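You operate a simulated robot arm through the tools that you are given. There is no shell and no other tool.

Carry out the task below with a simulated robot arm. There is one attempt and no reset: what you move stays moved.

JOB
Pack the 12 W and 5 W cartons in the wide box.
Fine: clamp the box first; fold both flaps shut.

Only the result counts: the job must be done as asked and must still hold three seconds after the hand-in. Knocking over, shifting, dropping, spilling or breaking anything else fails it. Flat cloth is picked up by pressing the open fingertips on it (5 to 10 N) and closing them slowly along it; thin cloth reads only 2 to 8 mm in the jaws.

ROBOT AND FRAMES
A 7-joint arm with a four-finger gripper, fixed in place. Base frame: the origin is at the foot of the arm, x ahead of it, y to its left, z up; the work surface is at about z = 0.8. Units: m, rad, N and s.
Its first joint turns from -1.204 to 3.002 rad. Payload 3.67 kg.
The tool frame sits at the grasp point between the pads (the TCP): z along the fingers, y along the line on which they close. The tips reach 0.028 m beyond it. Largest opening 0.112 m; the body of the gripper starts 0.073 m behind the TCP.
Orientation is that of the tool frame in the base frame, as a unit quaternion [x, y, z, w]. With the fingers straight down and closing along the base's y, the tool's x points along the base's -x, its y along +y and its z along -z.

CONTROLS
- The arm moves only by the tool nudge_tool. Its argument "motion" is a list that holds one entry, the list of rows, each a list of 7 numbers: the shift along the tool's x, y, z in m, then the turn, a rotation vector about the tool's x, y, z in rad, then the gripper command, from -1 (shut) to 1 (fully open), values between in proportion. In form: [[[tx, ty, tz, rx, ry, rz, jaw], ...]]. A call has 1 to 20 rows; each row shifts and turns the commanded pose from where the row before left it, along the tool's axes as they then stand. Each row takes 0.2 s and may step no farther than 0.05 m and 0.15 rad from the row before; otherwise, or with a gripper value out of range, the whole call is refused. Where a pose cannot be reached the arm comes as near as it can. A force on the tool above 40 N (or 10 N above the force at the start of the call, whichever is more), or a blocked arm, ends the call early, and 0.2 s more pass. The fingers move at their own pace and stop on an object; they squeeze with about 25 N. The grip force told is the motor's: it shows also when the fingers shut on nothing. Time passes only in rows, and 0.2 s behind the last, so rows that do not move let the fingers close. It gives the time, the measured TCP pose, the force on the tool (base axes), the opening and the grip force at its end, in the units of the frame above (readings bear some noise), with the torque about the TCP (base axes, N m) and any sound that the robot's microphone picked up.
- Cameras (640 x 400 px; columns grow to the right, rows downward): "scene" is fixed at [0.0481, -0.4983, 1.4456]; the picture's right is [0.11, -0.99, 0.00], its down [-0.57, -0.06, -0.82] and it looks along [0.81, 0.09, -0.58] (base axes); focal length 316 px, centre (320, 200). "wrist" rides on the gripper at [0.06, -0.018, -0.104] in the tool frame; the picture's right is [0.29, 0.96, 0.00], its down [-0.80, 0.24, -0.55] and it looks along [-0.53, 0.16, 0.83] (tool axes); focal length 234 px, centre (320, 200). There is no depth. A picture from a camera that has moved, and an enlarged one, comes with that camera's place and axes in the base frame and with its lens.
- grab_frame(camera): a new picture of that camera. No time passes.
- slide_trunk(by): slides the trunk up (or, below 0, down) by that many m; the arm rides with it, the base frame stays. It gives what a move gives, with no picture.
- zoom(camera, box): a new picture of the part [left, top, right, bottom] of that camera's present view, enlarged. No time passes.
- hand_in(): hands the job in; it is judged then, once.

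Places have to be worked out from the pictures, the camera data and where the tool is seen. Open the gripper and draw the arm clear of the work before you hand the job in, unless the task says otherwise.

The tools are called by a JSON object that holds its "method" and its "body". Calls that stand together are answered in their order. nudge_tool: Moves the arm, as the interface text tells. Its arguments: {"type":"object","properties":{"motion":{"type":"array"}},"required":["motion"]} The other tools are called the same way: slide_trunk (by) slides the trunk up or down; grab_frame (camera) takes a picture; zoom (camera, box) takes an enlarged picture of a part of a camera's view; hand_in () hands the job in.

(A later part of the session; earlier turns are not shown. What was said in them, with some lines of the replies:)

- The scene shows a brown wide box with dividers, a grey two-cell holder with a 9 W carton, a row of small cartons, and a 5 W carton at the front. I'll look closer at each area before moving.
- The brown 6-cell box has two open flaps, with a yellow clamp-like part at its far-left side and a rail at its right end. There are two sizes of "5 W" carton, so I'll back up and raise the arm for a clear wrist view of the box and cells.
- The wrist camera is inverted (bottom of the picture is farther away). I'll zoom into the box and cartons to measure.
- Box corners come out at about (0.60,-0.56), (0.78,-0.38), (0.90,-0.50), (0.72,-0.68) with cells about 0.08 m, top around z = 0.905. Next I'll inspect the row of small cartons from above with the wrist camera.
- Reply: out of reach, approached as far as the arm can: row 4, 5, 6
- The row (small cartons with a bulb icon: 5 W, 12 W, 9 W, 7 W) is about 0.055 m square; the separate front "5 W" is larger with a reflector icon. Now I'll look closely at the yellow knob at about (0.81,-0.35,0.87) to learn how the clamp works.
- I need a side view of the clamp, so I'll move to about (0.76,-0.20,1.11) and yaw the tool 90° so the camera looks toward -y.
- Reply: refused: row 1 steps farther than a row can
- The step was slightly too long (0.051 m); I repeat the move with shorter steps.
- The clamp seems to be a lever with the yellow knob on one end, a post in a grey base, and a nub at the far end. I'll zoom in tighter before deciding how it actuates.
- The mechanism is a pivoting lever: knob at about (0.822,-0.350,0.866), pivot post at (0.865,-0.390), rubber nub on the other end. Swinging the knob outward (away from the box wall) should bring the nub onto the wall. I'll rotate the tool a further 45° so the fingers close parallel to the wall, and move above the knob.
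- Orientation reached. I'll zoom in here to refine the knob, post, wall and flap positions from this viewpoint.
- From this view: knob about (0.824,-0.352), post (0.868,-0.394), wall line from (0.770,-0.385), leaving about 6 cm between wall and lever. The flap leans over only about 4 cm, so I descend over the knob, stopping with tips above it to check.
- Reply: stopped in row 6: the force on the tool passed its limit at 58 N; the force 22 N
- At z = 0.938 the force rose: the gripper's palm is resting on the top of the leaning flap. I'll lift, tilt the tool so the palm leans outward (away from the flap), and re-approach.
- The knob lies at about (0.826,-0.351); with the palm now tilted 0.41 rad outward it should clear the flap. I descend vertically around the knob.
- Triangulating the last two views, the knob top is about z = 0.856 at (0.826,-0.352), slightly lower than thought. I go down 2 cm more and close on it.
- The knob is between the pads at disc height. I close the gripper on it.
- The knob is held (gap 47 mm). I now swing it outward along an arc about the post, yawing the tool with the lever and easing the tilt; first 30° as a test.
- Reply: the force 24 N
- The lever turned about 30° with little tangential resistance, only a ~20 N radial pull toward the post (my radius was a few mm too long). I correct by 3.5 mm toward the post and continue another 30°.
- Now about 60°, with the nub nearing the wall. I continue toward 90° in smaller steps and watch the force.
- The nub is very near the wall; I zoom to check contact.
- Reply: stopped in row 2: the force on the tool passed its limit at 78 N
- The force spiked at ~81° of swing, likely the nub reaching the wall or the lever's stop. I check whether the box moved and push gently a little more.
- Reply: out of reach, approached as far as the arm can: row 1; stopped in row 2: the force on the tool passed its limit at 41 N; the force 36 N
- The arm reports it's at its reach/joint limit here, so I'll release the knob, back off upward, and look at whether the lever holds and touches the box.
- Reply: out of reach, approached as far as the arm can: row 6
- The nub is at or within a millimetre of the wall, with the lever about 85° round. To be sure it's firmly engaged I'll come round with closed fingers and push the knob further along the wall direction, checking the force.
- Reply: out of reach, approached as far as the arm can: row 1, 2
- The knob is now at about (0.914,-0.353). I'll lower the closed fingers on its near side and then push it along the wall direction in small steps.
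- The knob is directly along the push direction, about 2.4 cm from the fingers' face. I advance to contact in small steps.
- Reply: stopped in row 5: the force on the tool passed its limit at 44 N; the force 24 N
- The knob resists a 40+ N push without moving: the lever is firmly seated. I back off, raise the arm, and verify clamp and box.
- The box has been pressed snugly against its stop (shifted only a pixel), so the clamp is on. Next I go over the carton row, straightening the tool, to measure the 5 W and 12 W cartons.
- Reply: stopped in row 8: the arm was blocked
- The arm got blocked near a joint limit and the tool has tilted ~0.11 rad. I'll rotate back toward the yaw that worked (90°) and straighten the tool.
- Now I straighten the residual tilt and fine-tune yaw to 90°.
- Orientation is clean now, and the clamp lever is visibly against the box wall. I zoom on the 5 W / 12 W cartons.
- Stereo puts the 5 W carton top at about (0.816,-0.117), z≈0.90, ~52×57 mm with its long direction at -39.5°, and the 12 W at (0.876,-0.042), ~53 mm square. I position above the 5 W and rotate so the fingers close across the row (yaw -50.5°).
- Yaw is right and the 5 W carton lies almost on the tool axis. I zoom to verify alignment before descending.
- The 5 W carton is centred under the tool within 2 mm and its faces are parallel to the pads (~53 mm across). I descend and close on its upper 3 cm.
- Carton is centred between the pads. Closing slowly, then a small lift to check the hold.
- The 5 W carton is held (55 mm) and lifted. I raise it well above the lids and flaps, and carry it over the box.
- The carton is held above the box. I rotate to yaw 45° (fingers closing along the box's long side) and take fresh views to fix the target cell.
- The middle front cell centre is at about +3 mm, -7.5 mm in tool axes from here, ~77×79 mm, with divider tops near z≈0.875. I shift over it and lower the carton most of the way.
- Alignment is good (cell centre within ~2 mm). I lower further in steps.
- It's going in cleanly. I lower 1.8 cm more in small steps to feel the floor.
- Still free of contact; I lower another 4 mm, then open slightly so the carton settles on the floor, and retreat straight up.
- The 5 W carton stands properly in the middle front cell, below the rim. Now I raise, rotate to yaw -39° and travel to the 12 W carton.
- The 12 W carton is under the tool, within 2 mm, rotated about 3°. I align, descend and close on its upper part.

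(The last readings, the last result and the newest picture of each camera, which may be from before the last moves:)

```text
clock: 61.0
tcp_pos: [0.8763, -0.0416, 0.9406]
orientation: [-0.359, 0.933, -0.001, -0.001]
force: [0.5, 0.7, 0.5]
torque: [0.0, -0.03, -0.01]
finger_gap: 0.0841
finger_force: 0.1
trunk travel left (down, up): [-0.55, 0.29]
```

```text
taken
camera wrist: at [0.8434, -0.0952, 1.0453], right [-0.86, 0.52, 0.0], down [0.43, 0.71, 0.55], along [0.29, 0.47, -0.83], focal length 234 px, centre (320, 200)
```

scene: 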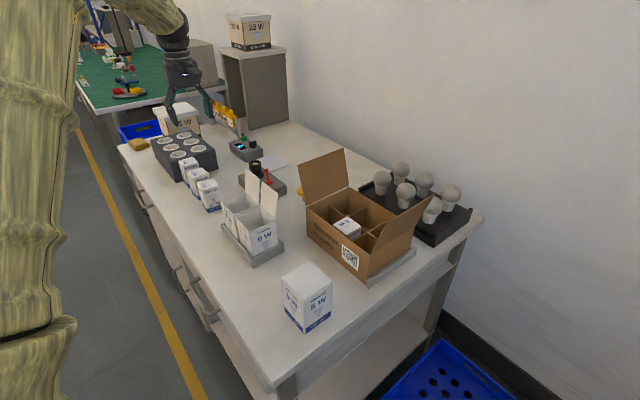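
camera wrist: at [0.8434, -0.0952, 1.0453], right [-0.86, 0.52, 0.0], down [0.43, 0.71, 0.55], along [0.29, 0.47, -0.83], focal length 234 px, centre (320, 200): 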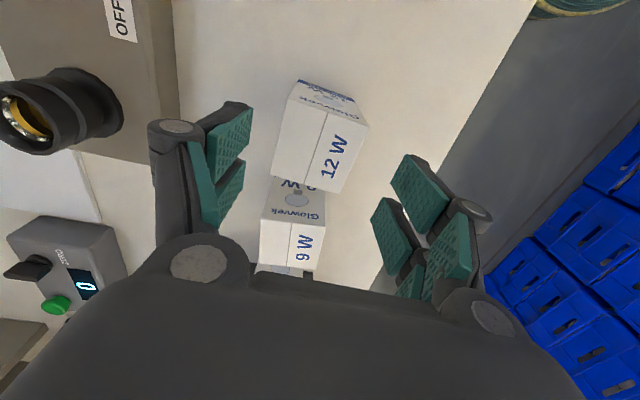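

Aligned. Final descent of 4.8 cm, then close and a small lift.

{"method": "nudge_tool", "body": {"motion": [[[0.002, -0.0015, 0.025, 0, 0, 0, 0.5], [0, 0, 0.0226, 0, 0, 0, 0.5], [0, 0, 0, 0, 0, 0, 0.3], [0, 0, 0, 0, 0, 0, 0.1], [0, 0, 0, 0, 0, 0, -0.1], [0, 0, 0, 0, 0, 0, -1], [0, 0, 0, 0, 0, 0, -1], [0, 0, -0.02, 0, 0, 0, -1], [0, 0, 0, 0, 0, 0, -1]]]}}

{"method": "grab_frame", "body": {"camera": "wrist"}}

{"method": "zoom", "body": {"camera": "scene", "box": [150, 90, 290, 250]}}

```text
clock: 63.0
tcp_pos: [0.8763, -0.0454, 0.9119]
orientation: [-0.359, 0.933, 0.0, -0.002]
force: [0.1, -0.7, -1.3]
torque: [0.0, 0.03, 0.0]
finger_gap: 0.0555
finger_force: 24.6
trunk travel left (down, up): [-0.55, 0.29]
```

```text
taken
camera wrist: at [0.8439, -0.0992, 1.0163], right [-0.86, 0.52, 0.0], down [0.43, 0.71, 0.55], along [0.28, 0.47, -0.83], focal length 234 px, centre (320, 200)
```

wrist: 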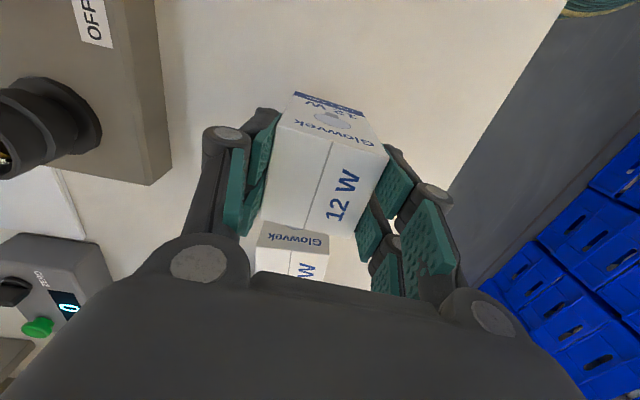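

```text
2.50 times, centred on (220, 170) of scene
camera zoom: at [0.0481, -0.4983, 1.4456], right [0.11, -0.99, 0.0], down [-0.57, -0.06, -0.82], along [0.81, 0.09, -0.58], focal length 789 px, centre (570, 275)
```

zoom: 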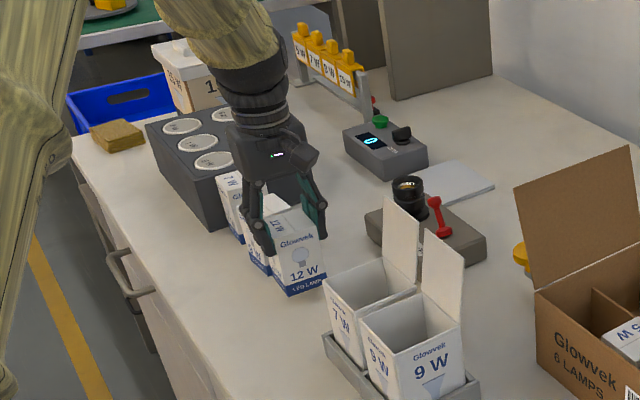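

The 12 W carton is held (55.5 mm). I lift it high and carry it over the box, then rotate to yaw 45°.

{"method": "nudge_tool", "body": {"motion": [[[0, 0, -0.04, 0, 0, 0, -1], [0, 0, -0.045, 0, 0, 0, -1], [0, 0, -0.045, 0, 0, 0, -1], [0, 0, -0.045, 0, 0, 0, -1], [0, 0, -0.045, 0, 0, 0, -1], [0, 0, 0, 0, 0, 0, -1]]]}}

{"method": "nudge_tool", "body": {"motion": [[[0.03908, -0.02049, 0, 0, 0, 0, -1], [0.03908, -0.02049, 0, 0, 0, 0, -1], [0.03908, -0.02049, 0, 0, 0, 0, -1], [0.03908, -0.02049, 0, 0, 0, 0, -1], [0.03908, -0.02049, 0, 0, 0, 0, -1], [0.03908, -0.02049, 0, 0, 0, 0, -1], [0.03908, -0.02049, 0, 0, 0, 0, -1], [0.03908, -0.02049, 0, 0, 0, 0, -1], [0.03908, -0.02049, 0, 0, 0, 0, -1], [0.03908, -0.02049, 0, 0, 0, 0, -1], [0.03908, -0.02049, 0, 0, 0, 0, -1], [0, 0, 0, 0, 0, 0, -1]]]}}

{"method": "nudge_tool", "body": {"motion": [[[0, 0, 0, 0, 0, 0.15, -1], [0, 0, 0, 0, 0, 0.15, -1], [0, 0, 0, 0, 0, 0.15, -1], [0, 0, 0, 0, 0, 0.15, -1], [0, 0, 0, 0, 0, 0.15, -1], [0, 0, 0, 0, 0, 0.15, -1], [0, 0, 0, 0, 0, 0.15, -1], [0, 0, 0, 0, 0, 0.15, -1], [0, 0, 0, 0, 0, 0.15, -1], [0, 0, 0, 0, 0, 0.15, -1], [0, 0, 0, 0, 0, 0.0237, -1], [0, 0, 0, 0, 0, 0, -1]]]}}

{"method": "grab_frame", "body": {"camera": "wrist"}}

```text
clock: 64.4
tcp_pos: [0.8786, -0.0454, 1.1315]
orientation: [-0.359, 0.933, 0.001, -0.001]
force: [0.4, -0.2, -1.2]
torque: [0.0, 0.01, -0.03]
finger_gap: 0.0556
finger_force: 24.7
trunk travel left (down, up): [-0.55, 0.29]
```

```text
clock: 67.0
tcp_pos: [0.7105, -0.5014, 1.1346]
orientation: [-0.36, 0.933, 0.0, -0.001]
force: [-0.1, 0.8, -0.2]
torque: [-0.05, 0.01, -0.02]
finger_gap: 0.0558
finger_force: 24.7
trunk travel left (down, up): [-0.55, 0.29]
```

```text
clock: 69.6
tcp_pos: [0.7074, -0.5, 1.134]
orientation: [0.385, 0.923, -0.001, 0.0]
force: [0.2, 0.1, -1.0]
torque: [-0.01, -0.02, 0.0]
finger_gap: 0.0556
finger_force: 25.7
trunk travel left (down, up): [-0.55, 0.29]
```

```text
taken
camera wrist: at [0.6534, -0.4708, 1.2377], right [0.48, 0.88, 0.0], down [0.73, -0.4, 0.55], along [0.49, -0.26, -0.83], focal length 234 px, centre (320, 200)
```

wrist: 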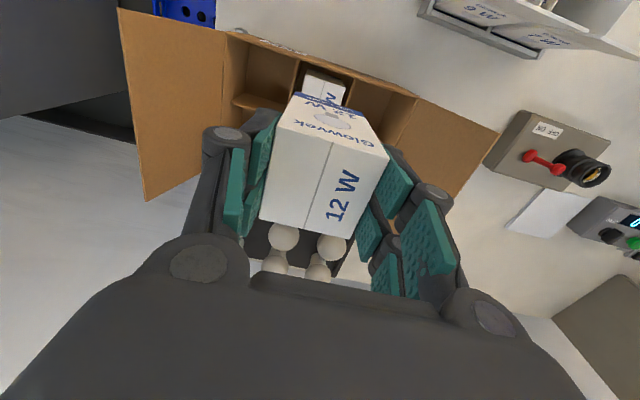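

Now I shift to the rear middle cell (about 8.3 cm further across the box) while lowering to just above the rim.

{"method": "nudge_tool", "body": {"motion": [[[-0.028, 0.0005, 0.02, 0, 0, 0, -1], [-0.028, 0.0004, 0.03, 0, 0, 0, -1], [-0.0274, 0, 0.03, 0, 0, 0, -1], [0, 0, 0.01, 0, 0, 0, -1], [0, 0, 0, 0, 0, 0, -1]]]}}

{"method": "grab_frame", "body": {"camera": "wrist"}}

{"method": "zoom", "body": {"camera": "wrist", "box": [140, 0, 460, 200]}}

{"method": "zoom", "body": {"camera": "scene", "box": [280, 130, 450, 290]}}

```text
clock: 70.8
tcp_pos: [0.7684, -0.5615, 1.0407]
orientation: [0.383, 0.924, -0.001, -0.002]
force: [0.4, -0.4, -0.8]
torque: [0.03, 0.02, -0.02]
finger_gap: 0.0556
finger_force: 24.9
trunk travel left (down, up): [-0.55, 0.29]
```

```text
taken
camera wrist: at [0.7136, -0.5309, 1.1452], right [0.48, 0.88, 0.0], down [0.73, -0.4, 0.55], along [0.49, -0.26, -0.83], focal length 234 px, centre (320, 200)
```

wrist: 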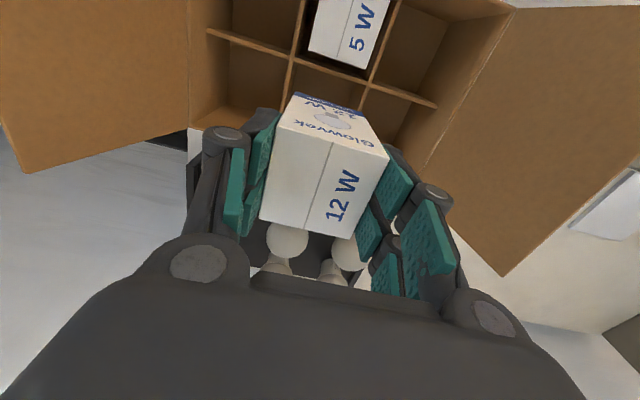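

```text
2.00 times, centred on (300, 100) of wrist
camera zoom: at [0.7136, -0.5309, 1.1452], right [0.48, 0.88, 0.0], down [0.73, -0.4, 0.55], along [0.49, -0.26, -0.83], focal length 468 px, centre (360, 400)
```

zoom: 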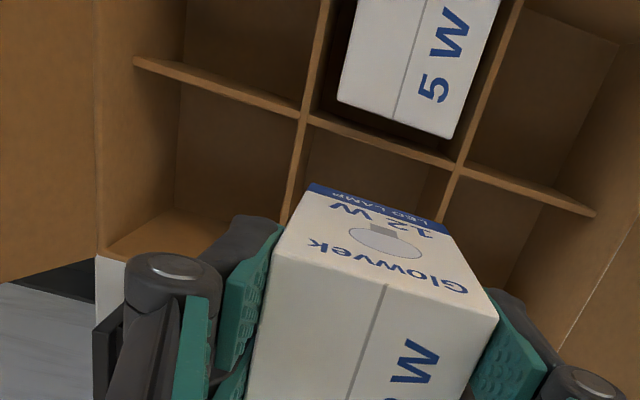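

```text
2.50 times, centred on (365, 210) of scene
camera zoom: at [0.0481, -0.4983, 1.4456], right [0.11, -0.99, 0.0], down [-0.57, -0.06, -0.82], along [0.81, 0.09, -0.58], focal length 789 px, centre (208, 175)
```

zoom: 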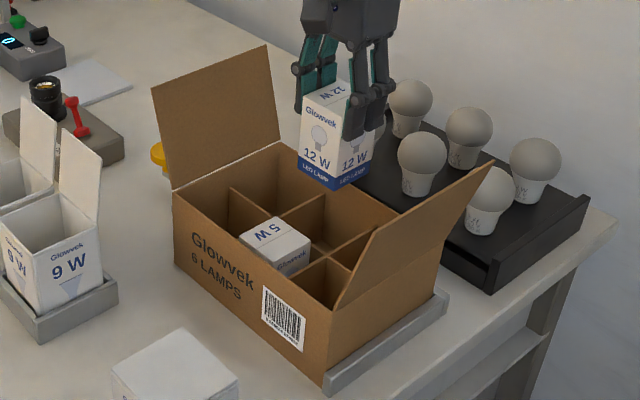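

The tool is centred over the rear middle cell (dividers at ±41 mm). I lower the 12 W carton in.

{"method": "nudge_tool", "body": {"motion": [[[0.002, -0.0005, 0.03, 0, 0, 0, -1], [0, 0, 0.04, 0, 0, 0, -1], [0, 0, 0.03, 0, 0, 0, -1], [0, 0, 0.016, 0, 0, 0, -1], [0, 0, 0, 0, 0, 0, -1]]]}}

{"method": "grab_frame", "body": {"camera": "wrist"}}

{"method": "zoom", "body": {"camera": "scene", "box": [280, 130, 450, 290]}}

```text
clock: 72.0
tcp_pos: [0.7648, -0.5574, 0.9286]
orientation: [0.384, 0.923, 0.0, 0.0]
force: [-0.3, -0.3, -0.6]
torque: [0.0, -0.01, -0.01]
finger_gap: 0.0555
finger_force: 24.9
trunk travel left (down, up): [-0.55, 0.29]
```

```text
taken
camera wrist: at [0.7101, -0.5281, 1.0326], right [0.48, 0.88, 0.0], down [0.73, -0.4, 0.55], along [0.49, -0.26, -0.83], focal length 234 px, centre (320, 200)
```

wrist: 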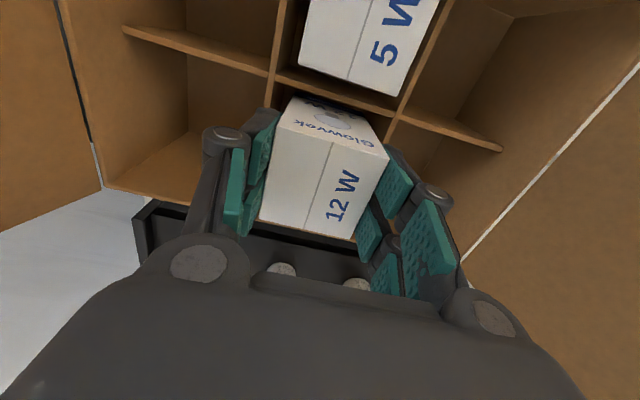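

```text
2.50 times, centred on (365, 210) of scene
camera zoom: at [0.0481, -0.4983, 1.4456], right [0.11, -0.99, 0.0], down [-0.57, -0.06, -0.82], along [0.81, 0.09, -0.58], focal length 789 px, centre (208, 175)
```

zoom: 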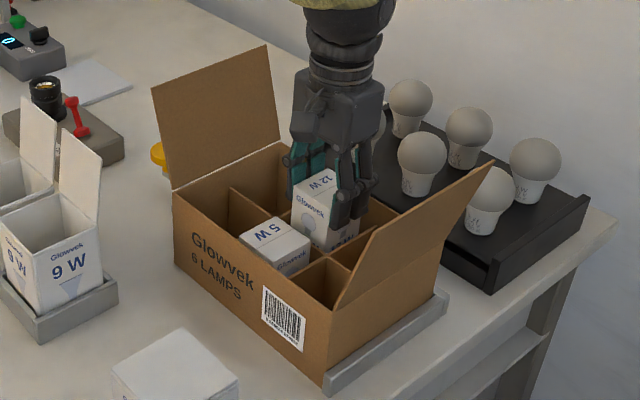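

It's inside the cell without contact. I lower the rest, open slightly and retreat upward.

{"method": "nudge_tool", "body": {"motion": [[[0, 0, 0.012, 0, 0, 0, -1], [0, 0, 0.009, 0, 0, 0, -1], [0, 0, 0.005, 0, 0, 0, -1], [0, 0, 0, 0, 0, 0, -1], [0, 0, 0, 0, 0, 0, 0.06], [0, 0, 0, 0, 0, 0, 0.1], [0, 0, -0.01, 0, 0, 0, 0.1], [0, 0, -0.02, 0, 0, 0, 0.15], [0, 0, -0.03, 0, 0, 0, 0.15], [0, 0, -0.04, 0, 0, 0, 0.2], [0.02, 0, -0.04, 0, 0, 0, 0.2], [0.02, 0, -0.04, 0, 0, 0, 0.2], [0, 0, 0, 0, 0, 0, 0.2]]]}}

{"method": "grab_frame", "body": {"camera": "wrist"}}

{"method": "zoom", "body": {"camera": "scene", "box": [280, 130, 450, 290]}}

```text
clock: 74.8
tcp_pos: [0.7367, -0.5306, 1.081]
orientation: [0.383, 0.924, 0.0, -0.001]
force: [-0.9, -1.0, -0.2]
torque: [-0.01, 0.03, 0.02]
finger_gap: 0.0672
finger_force: 0.0
trunk travel left (down, up): [-0.55, 0.29]
```

```text
taken
camera wrist: at [0.6814, -0.5005, 1.1843], right [0.48, 0.88, 0.0], down [0.73, -0.4, 0.55], along [0.49, -0.26, -0.83], focal length 234 px, centre (320, 200)
```

wrist: 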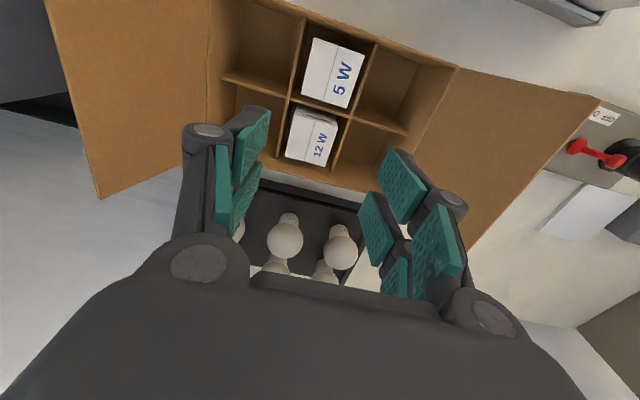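

```text
2.50 times, centred on (365, 210) of scene
camera zoom: at [0.0481, -0.4983, 1.4456], right [0.11, -0.99, 0.0], down [-0.57, -0.06, -0.82], along [0.81, 0.09, -0.58], focal length 789 px, centre (208, 175)
```

zoom: 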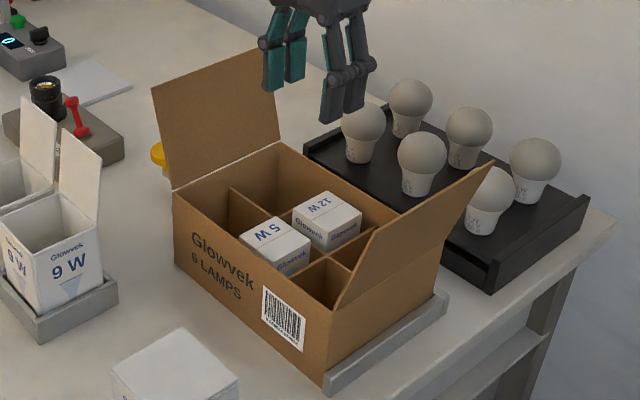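

Both cartons now stand in the box with tops below the rim. Next the flaps: I take the closed fingers over and outside the right-hand flap (which leans out ~15°, tip z≈1.03) to push it inward.

{"method": "nudge_tool", "body": {"motion": [[[0, 0, -0.04, 0, 0, 0, -1], [0.0043, -0.0428, 0, 0, 0, 0, -1], [0.0043, -0.0428, 0, 0, 0, 0, -1], [0.0043, -0.0428, 0, 0, 0, 0, -1], [0.0043, -0.0428, 0, 0, 0, 0, -1], [0.0043, -0.0428, 0, 0, 0, 0, -1], [0, 0, 0, 0, 0, 0, -1]]]}}

{"method": "grab_frame", "body": {"camera": "wrist"}}

{"method": "grab_frame", "body": {"camera": "scene"}}

```text
clock: 76.4
tcp_pos: [0.5685, -0.6658, 1.1204]
orientation: [0.384, 0.923, 0.0, -0.002]
force: [0.5, 0.0, 0.1]
torque: [-0.02, -0.01, 0.0]
finger_gap: 0.0
finger_force: 24.7
trunk travel left (down, up): [-0.55, 0.29]
```

```text
taken
camera wrist: at [0.5131, -0.6365, 1.2246], right [0.48, 0.88, 0.0], down [0.73, -0.4, 0.55], along [0.49, -0.26, -0.83], focal length 234 px, centre (320, 200)
```

wrist: 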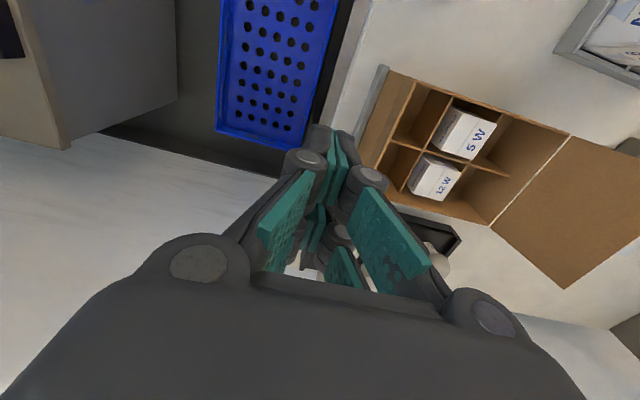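

```text
taken
```

scene: 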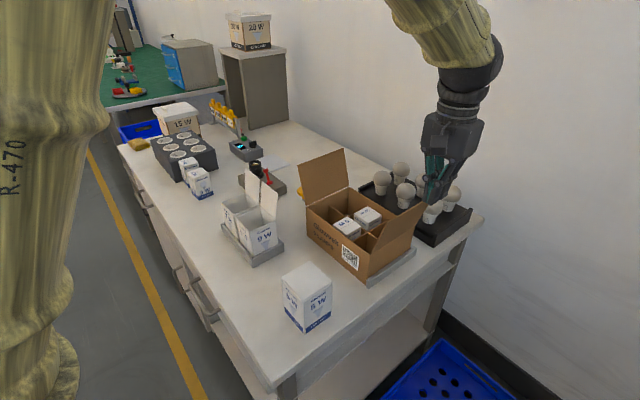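

I lower so the fingertips are just below the flap's top edge height, on its outer side.

{"method": "nudge_tool", "body": {"motion": [[[0, 0, 0.035, 0, 0, 0, -1], [0, 0, 0.035, 0, 0, 0, -1], [0, 0, 0.03, 0, 0, 0, -1], [0, 0.02, 0, 0, 0, 0, -1], [0, 0.015, 0, 0, 0, 0, -1], [0, 0, 0, 0, 0, 0, -1]]]}}

{"method": "grab_frame", "body": {"camera": "wrist"}}

{"method": "zoom", "body": {"camera": "scene", "box": [280, 110, 480, 290]}}

```text
clock: 77.8
tcp_pos: [0.5951, -0.6421, 1.0201]
orientation: [0.383, 0.924, 0.0, 0.0]
force: [0.4, 0.7, 0.0]
torque: [0.02, 0.0, -0.01]
finger_gap: 0.0
finger_force: 25.5
trunk travel left (down, up): [-0.55, 0.29]
```

```text
taken
camera wrist: at [0.54, -0.6115, 1.1244], right [0.48, 0.88, 0.0], down [0.73, -0.4, 0.55], along [0.49, -0.26, -0.83], focal length 234 px, centre (320, 200)
```

wrist: 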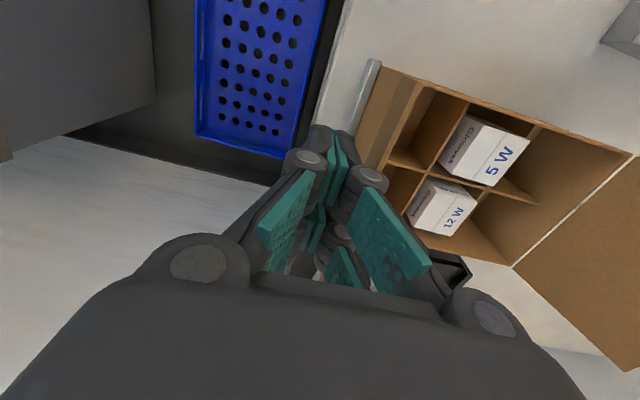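

```text
2.22 times, centred on (380, 200) of scene
camera zoom: at [0.0481, -0.4983, 1.4456], right [0.11, -0.99, 0.0], down [-0.57, -0.06, -0.82], along [0.81, 0.09, -0.58], focal length 701 px, centre (187, 200)
```

zoom: 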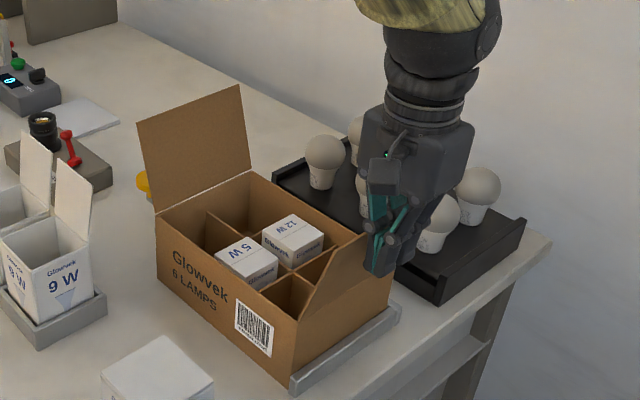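

Fingertips are outside the right flap. I push it inward along an arc, first to past vertical.

{"method": "nudge_tool", "body": {"motion": [[[0, 0.0255, -0.003, 0, 0, 0, -1], [0, 0.02, -0.005, 0, 0, 0, -1], [0, 0.0233, 0.0031, 0, 0, 0, -1], [0, 0.0217, 0.009, 0, 0, 0, -1], [0, 0, 0, 0, 0, 0, -1]]]}}

{"method": "grab_frame", "body": {"camera": "wrist"}}

{"method": "zoom", "body": {"camera": "scene", "box": [280, 110, 480, 290]}}

```text
clock: 79.0
tcp_pos: [0.6588, -0.5766, 1.02]
orientation: [0.384, 0.923, 0.0, 0.0]
force: [-0.8, -0.2, 0.3]
torque: [0.01, 0.0, 0.0]
finger_gap: 0.0001
finger_force: 24.8
trunk travel left (down, up): [-0.55, 0.29]
```

```text
taken
camera wrist: at [0.6043, -0.547, 1.1233], right [0.48, 0.88, 0.0], down [0.73, -0.4, 0.55], along [0.49, -0.26, -0.83], focal length 234 px, centre (320, 200)
```

wrist: 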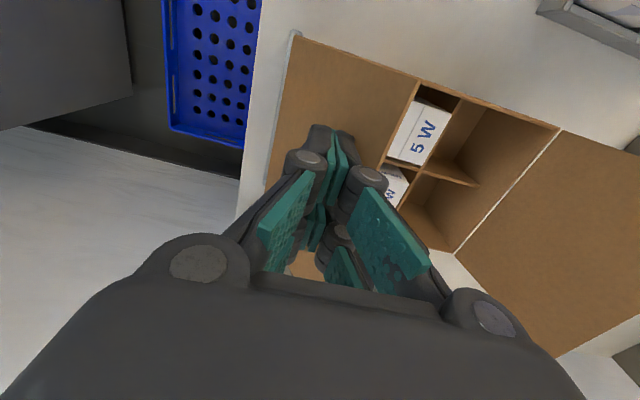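

```text
2.22 times, centred on (380, 200) of scene
camera zoom: at [0.0481, -0.4983, 1.4456], right [0.11, -0.99, 0.0], down [-0.57, -0.06, -0.82], along [0.81, 0.09, -0.58], focal length 701 px, centre (187, 200)
```

zoom: 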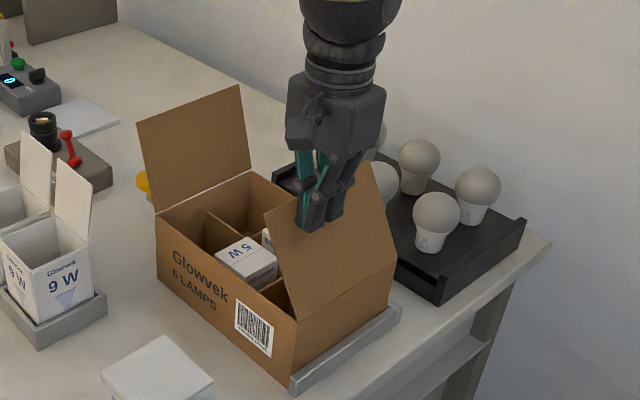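

The flap is past vertical and following. I continue the arc down to closed.

{"method": "nudge_tool", "body": {"motion": [[[0, 0.0186, 0.0143, 0, 0, 0, -1], [0, 0.0143, 0.0186, 0, 0, 0, -1], [0, 0.009, 0.0217, 0, 0, 0, -1], [0, 0.0028, 0.0155, 0, 0, 0, -1], [0, 0, 0, 0, 0, 0, -1]]]}}

{"method": "grab_frame", "body": {"camera": "wrist"}}

{"method": "zoom", "body": {"camera": "scene", "box": [280, 110, 480, 290]}}

```text
clock: 80.2
tcp_pos: [0.6904, -0.5461, 0.9487]
orientation: [0.383, 0.924, 0.001, 0.001]
force: [0.3, 1.1, 0.3]
torque: [-0.02, -0.01, -0.01]
finger_gap: 0.0
finger_force: 24.8
trunk travel left (down, up): [-0.55, 0.29]
```

```text
taken
camera wrist: at [0.6357, -0.5163, 1.0527], right [0.48, 0.88, 0.0], down [0.73, -0.4, 0.55], along [0.49, -0.26, -0.83], focal length 234 px, centre (320, 200)
```

wrist: 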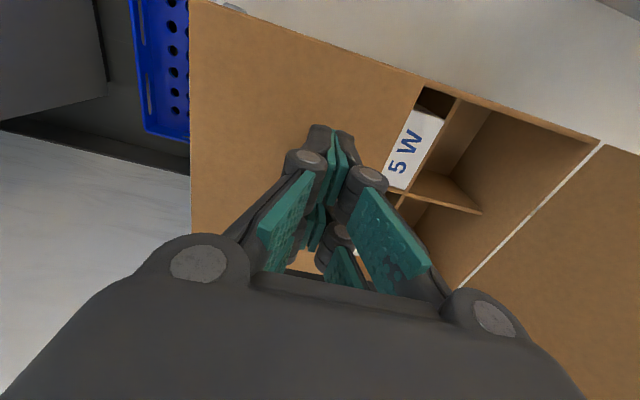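

```text
2.22 times, centred on (380, 200) of scene
camera zoom: at [0.0481, -0.4983, 1.4456], right [0.11, -0.99, 0.0], down [-0.57, -0.06, -0.82], along [0.81, 0.09, -0.58], focal length 701 px, centre (187, 200)
```

zoom: 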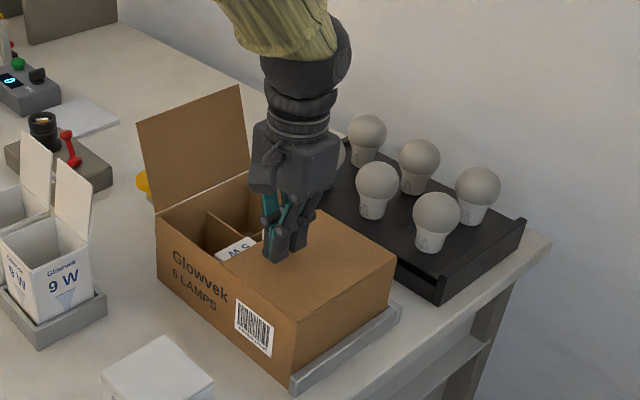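

Nearly flat. I press gently in small steps until a slight contact force shows.

{"method": "nudge_tool", "body": {"motion": [[[0, 0, 0.004, 0, 0, 0, -1], [0, 0, 0.004, 0, 0, 0, -1], [0, 0, 0, 0, 0, 0, -1]]]}}

{"method": "nudge_tool", "body": {"motion": [[[0, 0, 0.003, 0, 0, 0, -1], [0, 0, 0, 0, 0, 0, -1]]]}}

{"method": "zoom", "body": {"camera": "scene", "box": [280, 130, 440, 290]}}

```text
clock: 81.0
tcp_pos: [0.6919, -0.5465, 0.9399]
orientation: [0.383, 0.924, 0.0, -0.001]
force: [0.1, 0.5, 0.1]
torque: [0.03, -0.02, -0.01]
finger_gap: 0.0001
finger_force: 25.4
trunk travel left (down, up): [-0.55, 0.29]
```

```text
clock: 81.6
tcp_pos: [0.6922, -0.5465, 0.937]
orientation: [0.383, 0.924, -0.001, 0.0]
force: [-0.6, -0.2, 1.3]
torque: [0.02, 0.06, -0.01]
finger_gap: 0.0064
finger_force: 24.9
trunk travel left (down, up): [-0.55, 0.29]
```

```text
2.50 times, centred on (360, 210) of scene
camera zoom: at [0.0481, -0.4983, 1.4456], right [0.11, -0.99, 0.0], down [-0.57, -0.06, -0.82], along [0.81, 0.09, -0.58], focal length 789 px, centre (220, 175)
```

zoom: 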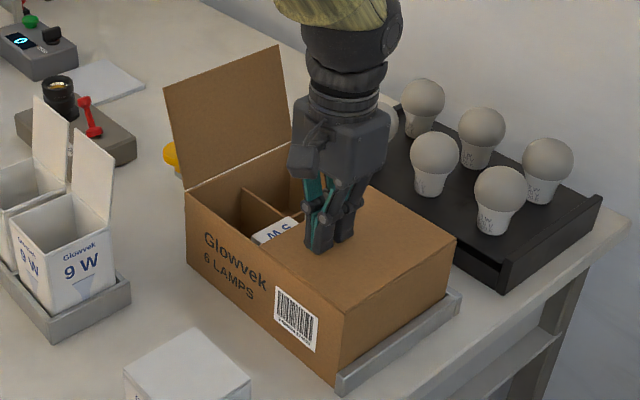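

The fingers parted 6 mm while pressing; I lift off and see how the flap rests.

{"method": "nudge_tool", "body": {"motion": [[[0, 0, -0.02, 0, 0, 0, -1], [0, 0, -0.04, 0, 0, 0, -1], [0, 0, -0.045, 0, 0, 0, -1], [0, 0, -0.045, 0, 0, 0, -1], [0, 0, 0, 0, 0, 0, -1]]]}}

{"method": "grab_frame", "body": {"camera": "wrist"}}

{"method": "zoom", "body": {"camera": "scene", "box": [280, 130, 440, 290]}}

```text
clock: 82.8
tcp_pos: [0.6934, -0.5444, 1.086]
orientation: [0.384, 0.923, -0.001, -0.002]
force: [0.6, -0.7, -0.3]
torque: [0.03, 0.0, 0.02]
finger_gap: 0.0
finger_force: 25.0
trunk travel left (down, up): [-0.55, 0.29]
```

```text
taken
camera wrist: at [0.6383, -0.5144, 1.1899], right [0.48, 0.88, 0.0], down [0.73, -0.4, 0.55], along [0.49, -0.26, -0.83], focal length 234 px, centre (320, 200)
```

wrist: 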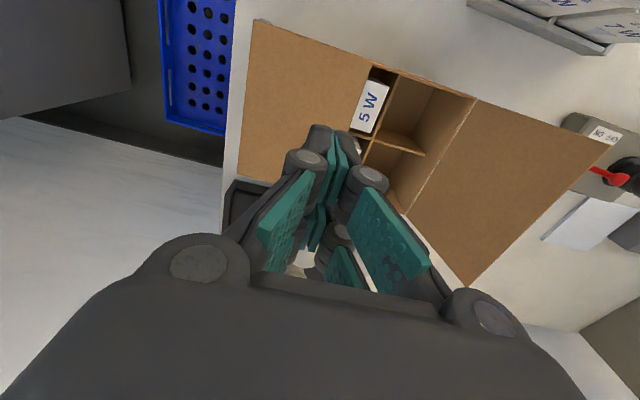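

```text
2.50 times, centred on (360, 210) of scene
camera zoom: at [0.0481, -0.4983, 1.4456], right [0.11, -0.99, 0.0], down [-0.57, -0.06, -0.82], along [0.81, 0.09, -0.58], focal length 789 px, centre (220, 175)
```

zoom: 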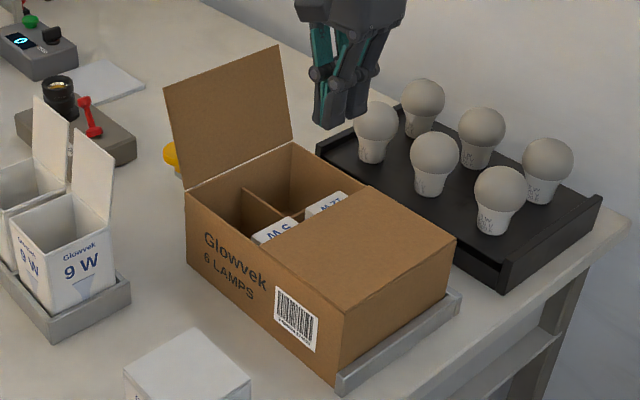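

The right flap stays flat and shut. Now I carry the closed fingers over the left flap to its outer side.

{"method": "nudge_tool", "body": {"motion": [[[0.0018, 0.0428, -0.004, 0, 0, 0, -1], [0.0018, 0.0428, 0, 0, 0, 0, -1], [0.0018, 0.0428, 0, 0, 0, 0, -1], [0.0018, 0.0428, 0, 0, 0, 0, -1], [0.0018, 0.0428, 0, 0, 0, 0, -1], [0.0018, 0.0428, 0, 0, 0, 0, -1], [0, 0, 0, 0, 0, 0, -1]]]}}

{"method": "grab_frame", "body": {"camera": "wrist"}}

{"method": "zoom", "body": {"camera": "scene", "box": [260, 90, 440, 270]}}

```text
clock: 84.4
tcp_pos: [0.8666, -0.3577, 1.0889]
orientation: [0.384, 0.923, 0.0, 0.0]
force: [-0.4, -0.2, 0.6]
torque: [0.03, -0.03, 0.03]
finger_gap: 0.0
finger_force: 24.6
trunk travel left (down, up): [-0.55, 0.29]
```

```text
taken
camera wrist: at [0.8114, -0.327, 1.1929], right [0.48, 0.88, 0.0], down [0.73, -0.4, 0.55], along [0.49, -0.26, -0.83], focal length 234 px, centre (320, 200)
```

wrist: 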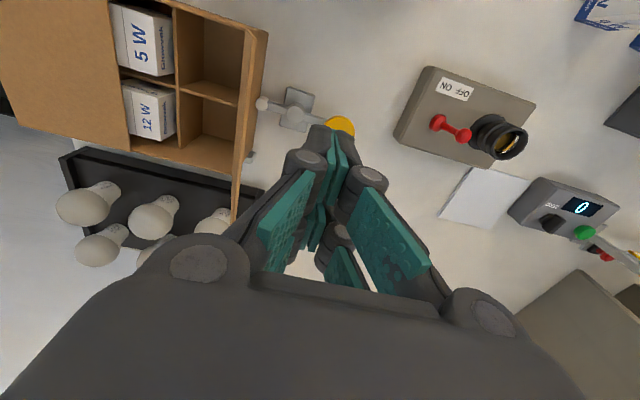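

```text
2.22 times, centred on (350, 180) of scene
camera zoom: at [0.0481, -0.4983, 1.4456], right [0.11, -0.99, 0.0], down [-0.57, -0.06, -0.82], along [0.81, 0.09, -0.58], focal length 701 px, centre (253, 244)
```

zoom: 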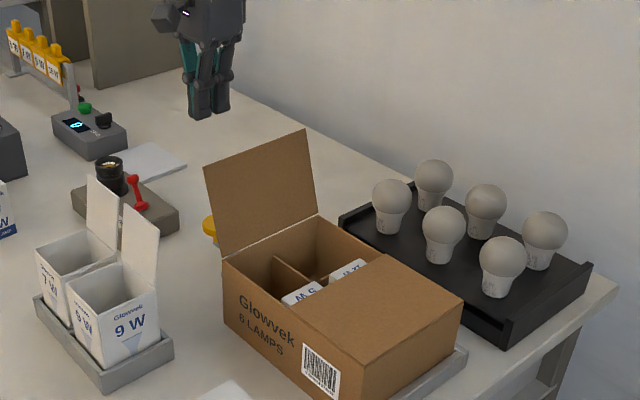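

Clamp still engaged and the tool is outside the left flap. I lower to just below its top edge and push it inward along the mirrored arc.

{"method": "nudge_tool", "body": {"motion": [[[0, 0, 0.038, 0, 0, 0, -1], [0, 0, 0.038, 0, 0, 0, -1], [0, 0, 0, 0, 0, 0, -1], [0, -0.0385, -0.005, 0, 0, 0, -1], [0, -0.02, -0.005, 0, 0, 0, -1], [0, -0.02, -0.005, 0, 0, 0, -1], [0, -0.0233, 0.0031, 0, 0, 0, -1], [0, -0.0217, 0.009, 0, 0, 0, -1], [0, 0, 0, 0, 0, 0, -1]]]}}

{"method": "grab_frame", "body": {"camera": "wrist"}}

{"method": "zoom", "body": {"camera": "scene", "box": [260, 90, 440, 270]}}

```text
clock: 86.4
tcp_pos: [0.7781, -0.4438, 1.016]
orientation: [0.383, 0.924, -0.001, 0.0]
force: [0.4, 0.7, 1.2]
torque: [0.01, 0.01, 0.03]
finger_gap: 0.0
finger_force: 24.4
trunk travel left (down, up): [-0.55, 0.29]
```

```text
taken
camera wrist: at [0.7227, -0.4137, 1.1209], right [0.48, 0.88, 0.0], down [0.73, -0.4, 0.55], along [0.49, -0.26, -0.83], focal length 234 px, centre (320, 200)
```

wrist: 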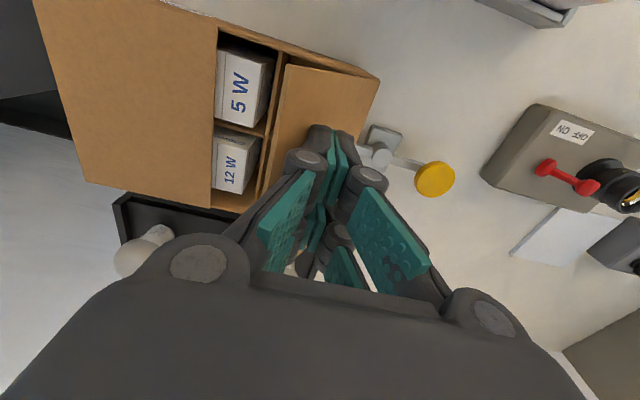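

```text
2.22 times, centred on (350, 180) of scene
camera zoom: at [0.0481, -0.4983, 1.4456], right [0.11, -0.99, 0.0], down [-0.57, -0.06, -0.82], along [0.81, 0.09, -0.58], focal length 701 px, centre (253, 244)
```

zoom: 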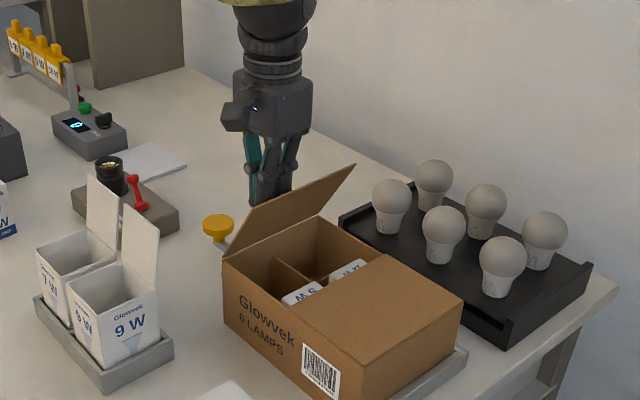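

The left flap is following. I continue to fold it down.

{"method": "nudge_tool", "body": {"motion": [[[0, -0.0186, 0.0143, 0, 0, 0, -1], [0, -0.0143, 0.0186, 0, 0, 0, -1], [0, -0.009, 0.0217, 0, 0, 0, -1], [0, -0.0028, 0.0155, 0, 0, 0, -1], [0, 0, 0.005, 0, 0, 0, -1], [0, 0, 0, 0, 0, 0, -1]]]}}

{"method": "zoom", "body": {"camera": "scene", "box": [260, 90, 440, 270]}}

{"method": "grab_frame", "body": {"camera": "wrist"}}

```text
clock: 87.8
tcp_pos: [0.747, -0.4755, 0.9433]
orientation: [0.383, 0.924, 0.0, -0.001]
force: [-0.1, -1.1, -0.2]
torque: [-0.01, 0.02, 0.03]
finger_gap: 0.0
finger_force: 25.2
trunk travel left (down, up): [-0.55, 0.29]
```

```text
2.22 times, centred on (350, 180) of scene
camera zoom: at [0.0481, -0.4983, 1.4456], right [0.11, -0.99, 0.0], down [-0.57, -0.06, -0.82], along [0.81, 0.09, -0.58], focal length 701 px, centre (253, 244)
```

zoom: 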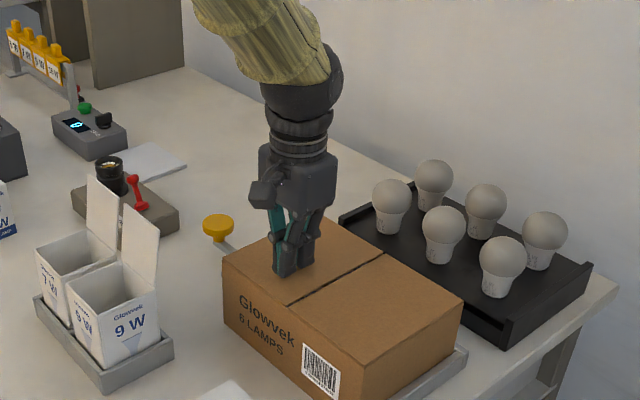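

```text
taken
camera wrist: at [0.6913, -0.4458, 1.0468], right [0.48, 0.88, 0.0], down [0.73, -0.4, 0.55], along [0.49, -0.26, -0.83], focal length 234 px, centre (320, 200)
```

wrist: 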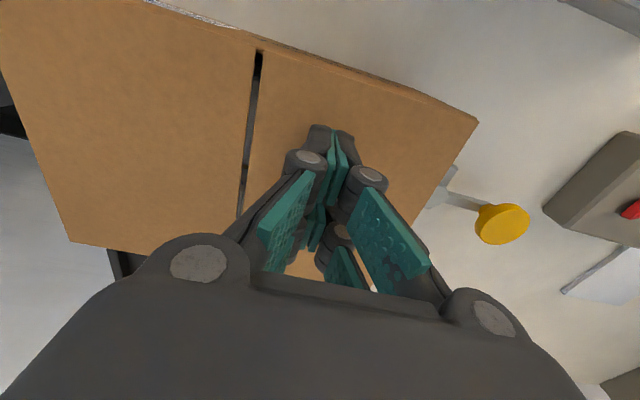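

Both flaps lie over the top with a thin gap between them. I press the left one down a last few millimetres, then lift away.

{"method": "nudge_tool", "body": {"motion": [[[0, 0, 0.004, 0, 0, 0, -1], [0, 0, 0, 0, 0, 0, -1]]]}}

{"method": "nudge_tool", "body": {"motion": [[[0, 0, 0.003, 0, 0, 0, -1], [0, 0, 0, 0, 0, 0, -1]]]}}

{"method": "nudge_tool", "body": {"motion": [[[0, 0, -0.02, 0, 0, 0, -1], [0, 0, -0.04, 0, 0, 0, -1], [0, 0, -0.045, 0, 0, 0, -1], [0, 0, -0.045, 0, 0, 0, -1], [0, 0, 0, 0, 0, 0, -1]]]}}

{"method": "grab_frame", "body": {"camera": "wrist"}}

{"method": "zoom", "body": {"camera": "scene", "box": [280, 150, 440, 290]}}

```text
clock: 88.4
tcp_pos: [0.7462, -0.4764, 0.9381]
orientation: [0.383, 0.924, -0.001, 0.0]
force: [0.4, -1.1, -0.1]
torque: [0.0, -0.03, 0.02]
finger_gap: 0.0
finger_force: 25.5
trunk travel left (down, up): [-0.55, 0.29]
```

```text
clock: 89.0
tcp_pos: [0.7467, -0.4758, 0.9373]
orientation: [0.383, 0.924, -0.001, 0.0]
force: [0.4, -0.2, 5.4]
torque: [0.0, -0.02, -0.02]
finger_gap: 0.006
finger_force: 25.3
trunk travel left (down, up): [-0.55, 0.29]
```

```text
clock: 90.2
tcp_pos: [0.7474, -0.4748, 1.0837]
orientation: [0.384, 0.923, -0.001, -0.001]
force: [0.5, 0.5, -0.8]
torque: [0.0, 0.04, -0.01]
finger_gap: 0.0
finger_force: 25.2
trunk travel left (down, up): [-0.55, 0.29]
```

```text
taken
camera wrist: at [0.6913, -0.445, 1.188], right [0.48, 0.88, 0.0], down [0.73, -0.4, 0.55], along [0.49, -0.26, -0.83], focal length 234 px, centre (320, 200)
```

wrist: 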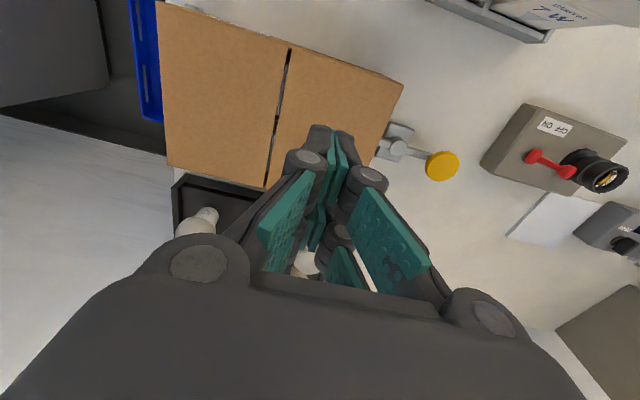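

```text
2.86 times, centred on (360, 220) of scene
camera zoom: at [0.0481, -0.4983, 1.4456], right [0.11, -0.99, 0.0], down [-0.57, -0.06, -0.82], along [0.81, 0.09, -0.58], focal length 902 px, centre (206, 143)
```

zoom: 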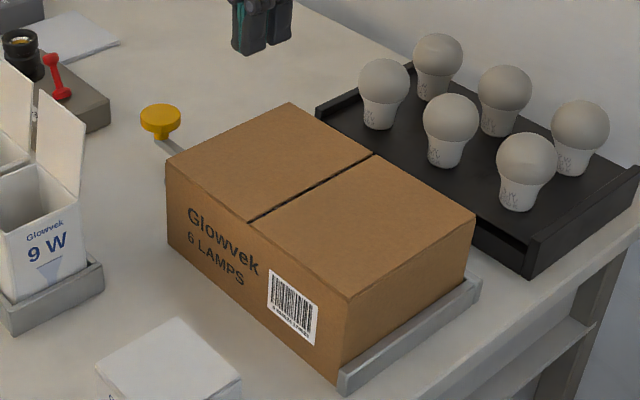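

Both flaps are flat and shut, the clamp lever is still engaged, and nothing else has moved. I open the gripper and draw the arm clear.

{"method": "nudge_tool", "body": {"motion": [[[0, 0, -0.04, 0, 0, 0, -0.5], [0, 0, -0.03, 0, 0, 0, 0.5], [0.03, -0.03, 0, 0, 0, 0, 1], [0.03, -0.03, 0, 0, 0, 0, 1], [0.03, -0.03, 0, 0, 0, 0, 1], [0.03, -0.03, 0, 0, 0, 0, 1], [0.03, -0.03, 0, 0, 0, 0, 1], [0, 0, 0, 0, 0, 0, 1], [0, 0, 0, 0, 0, 0, 1]]]}}

{"method": "grab_frame", "body": {"camera": "scene"}}

{"method": "grab_frame", "body": {"camera": "wrist"}}

```text
clock: 92.2
tcp_pos: [0.5348, -0.4738, 1.1559]
orientation: [0.383, 0.924, -0.001, 0.0]
force: [0.0, 0.8, -1.0]
torque: [-0.02, 0.0, 0.01]
finger_gap: 0.1122
finger_force: 0.0
trunk travel left (down, up): [-0.55, 0.29]
```

```text
taken
```

scene: 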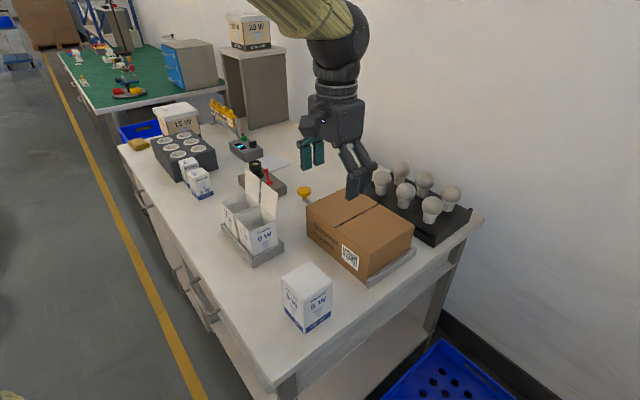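

```text
taken
camera wrist: at [0.4798, -0.4432, 1.2601], right [0.48, 0.88, 0.0], down [0.73, -0.39, 0.55], along [0.49, -0.26, -0.83], focal length 234 px, centre (320, 200)
```

wrist: 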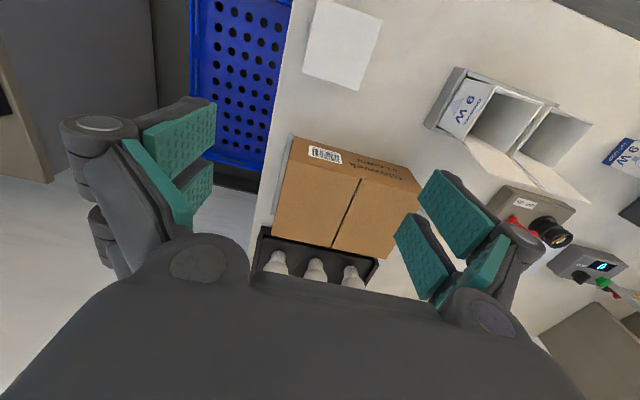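

The box is clamped with both cartons inside, both flaps are shut, the gripper is open, and the arm is clear. I'm handing the job in.

{"method": "hand_in", "body": {}}

```text
The job is handed in.
```

I packed the 12 W and 5 W cartons in the brown "6 LAMPS" box, with the box clamped and both flaps folded shut. The job is handed in, but I got no verdict back, so I can't say whether it passed.

- **Clamp:** I swung the yellow lever until its rubber tip pressed on the end of the box. It then held against a push of more than 40 N, and the box only shifted slightly against its stop. I left it clamped.
- **Cartons:** I used the 5 W and 12 W cartons from the row. They stand in the two middle cells, with their tops below the rim.
- **The other 5 W carton:** I left the larger one at the front of the bench where it was. It measured about as tall as the box or slightly taller, so the flaps would probably not have shut over it.
- **Flaps:** Both lay flat with a thin gap between them and stayed down after I lifted away.
- **Contact along the way:** The gripper palm pressed on the left flap once (58 N) while I was reaching the clamp. Pictures afterwards showed the flap and box unmoved.

Nothing else looked moved in the final pictures.
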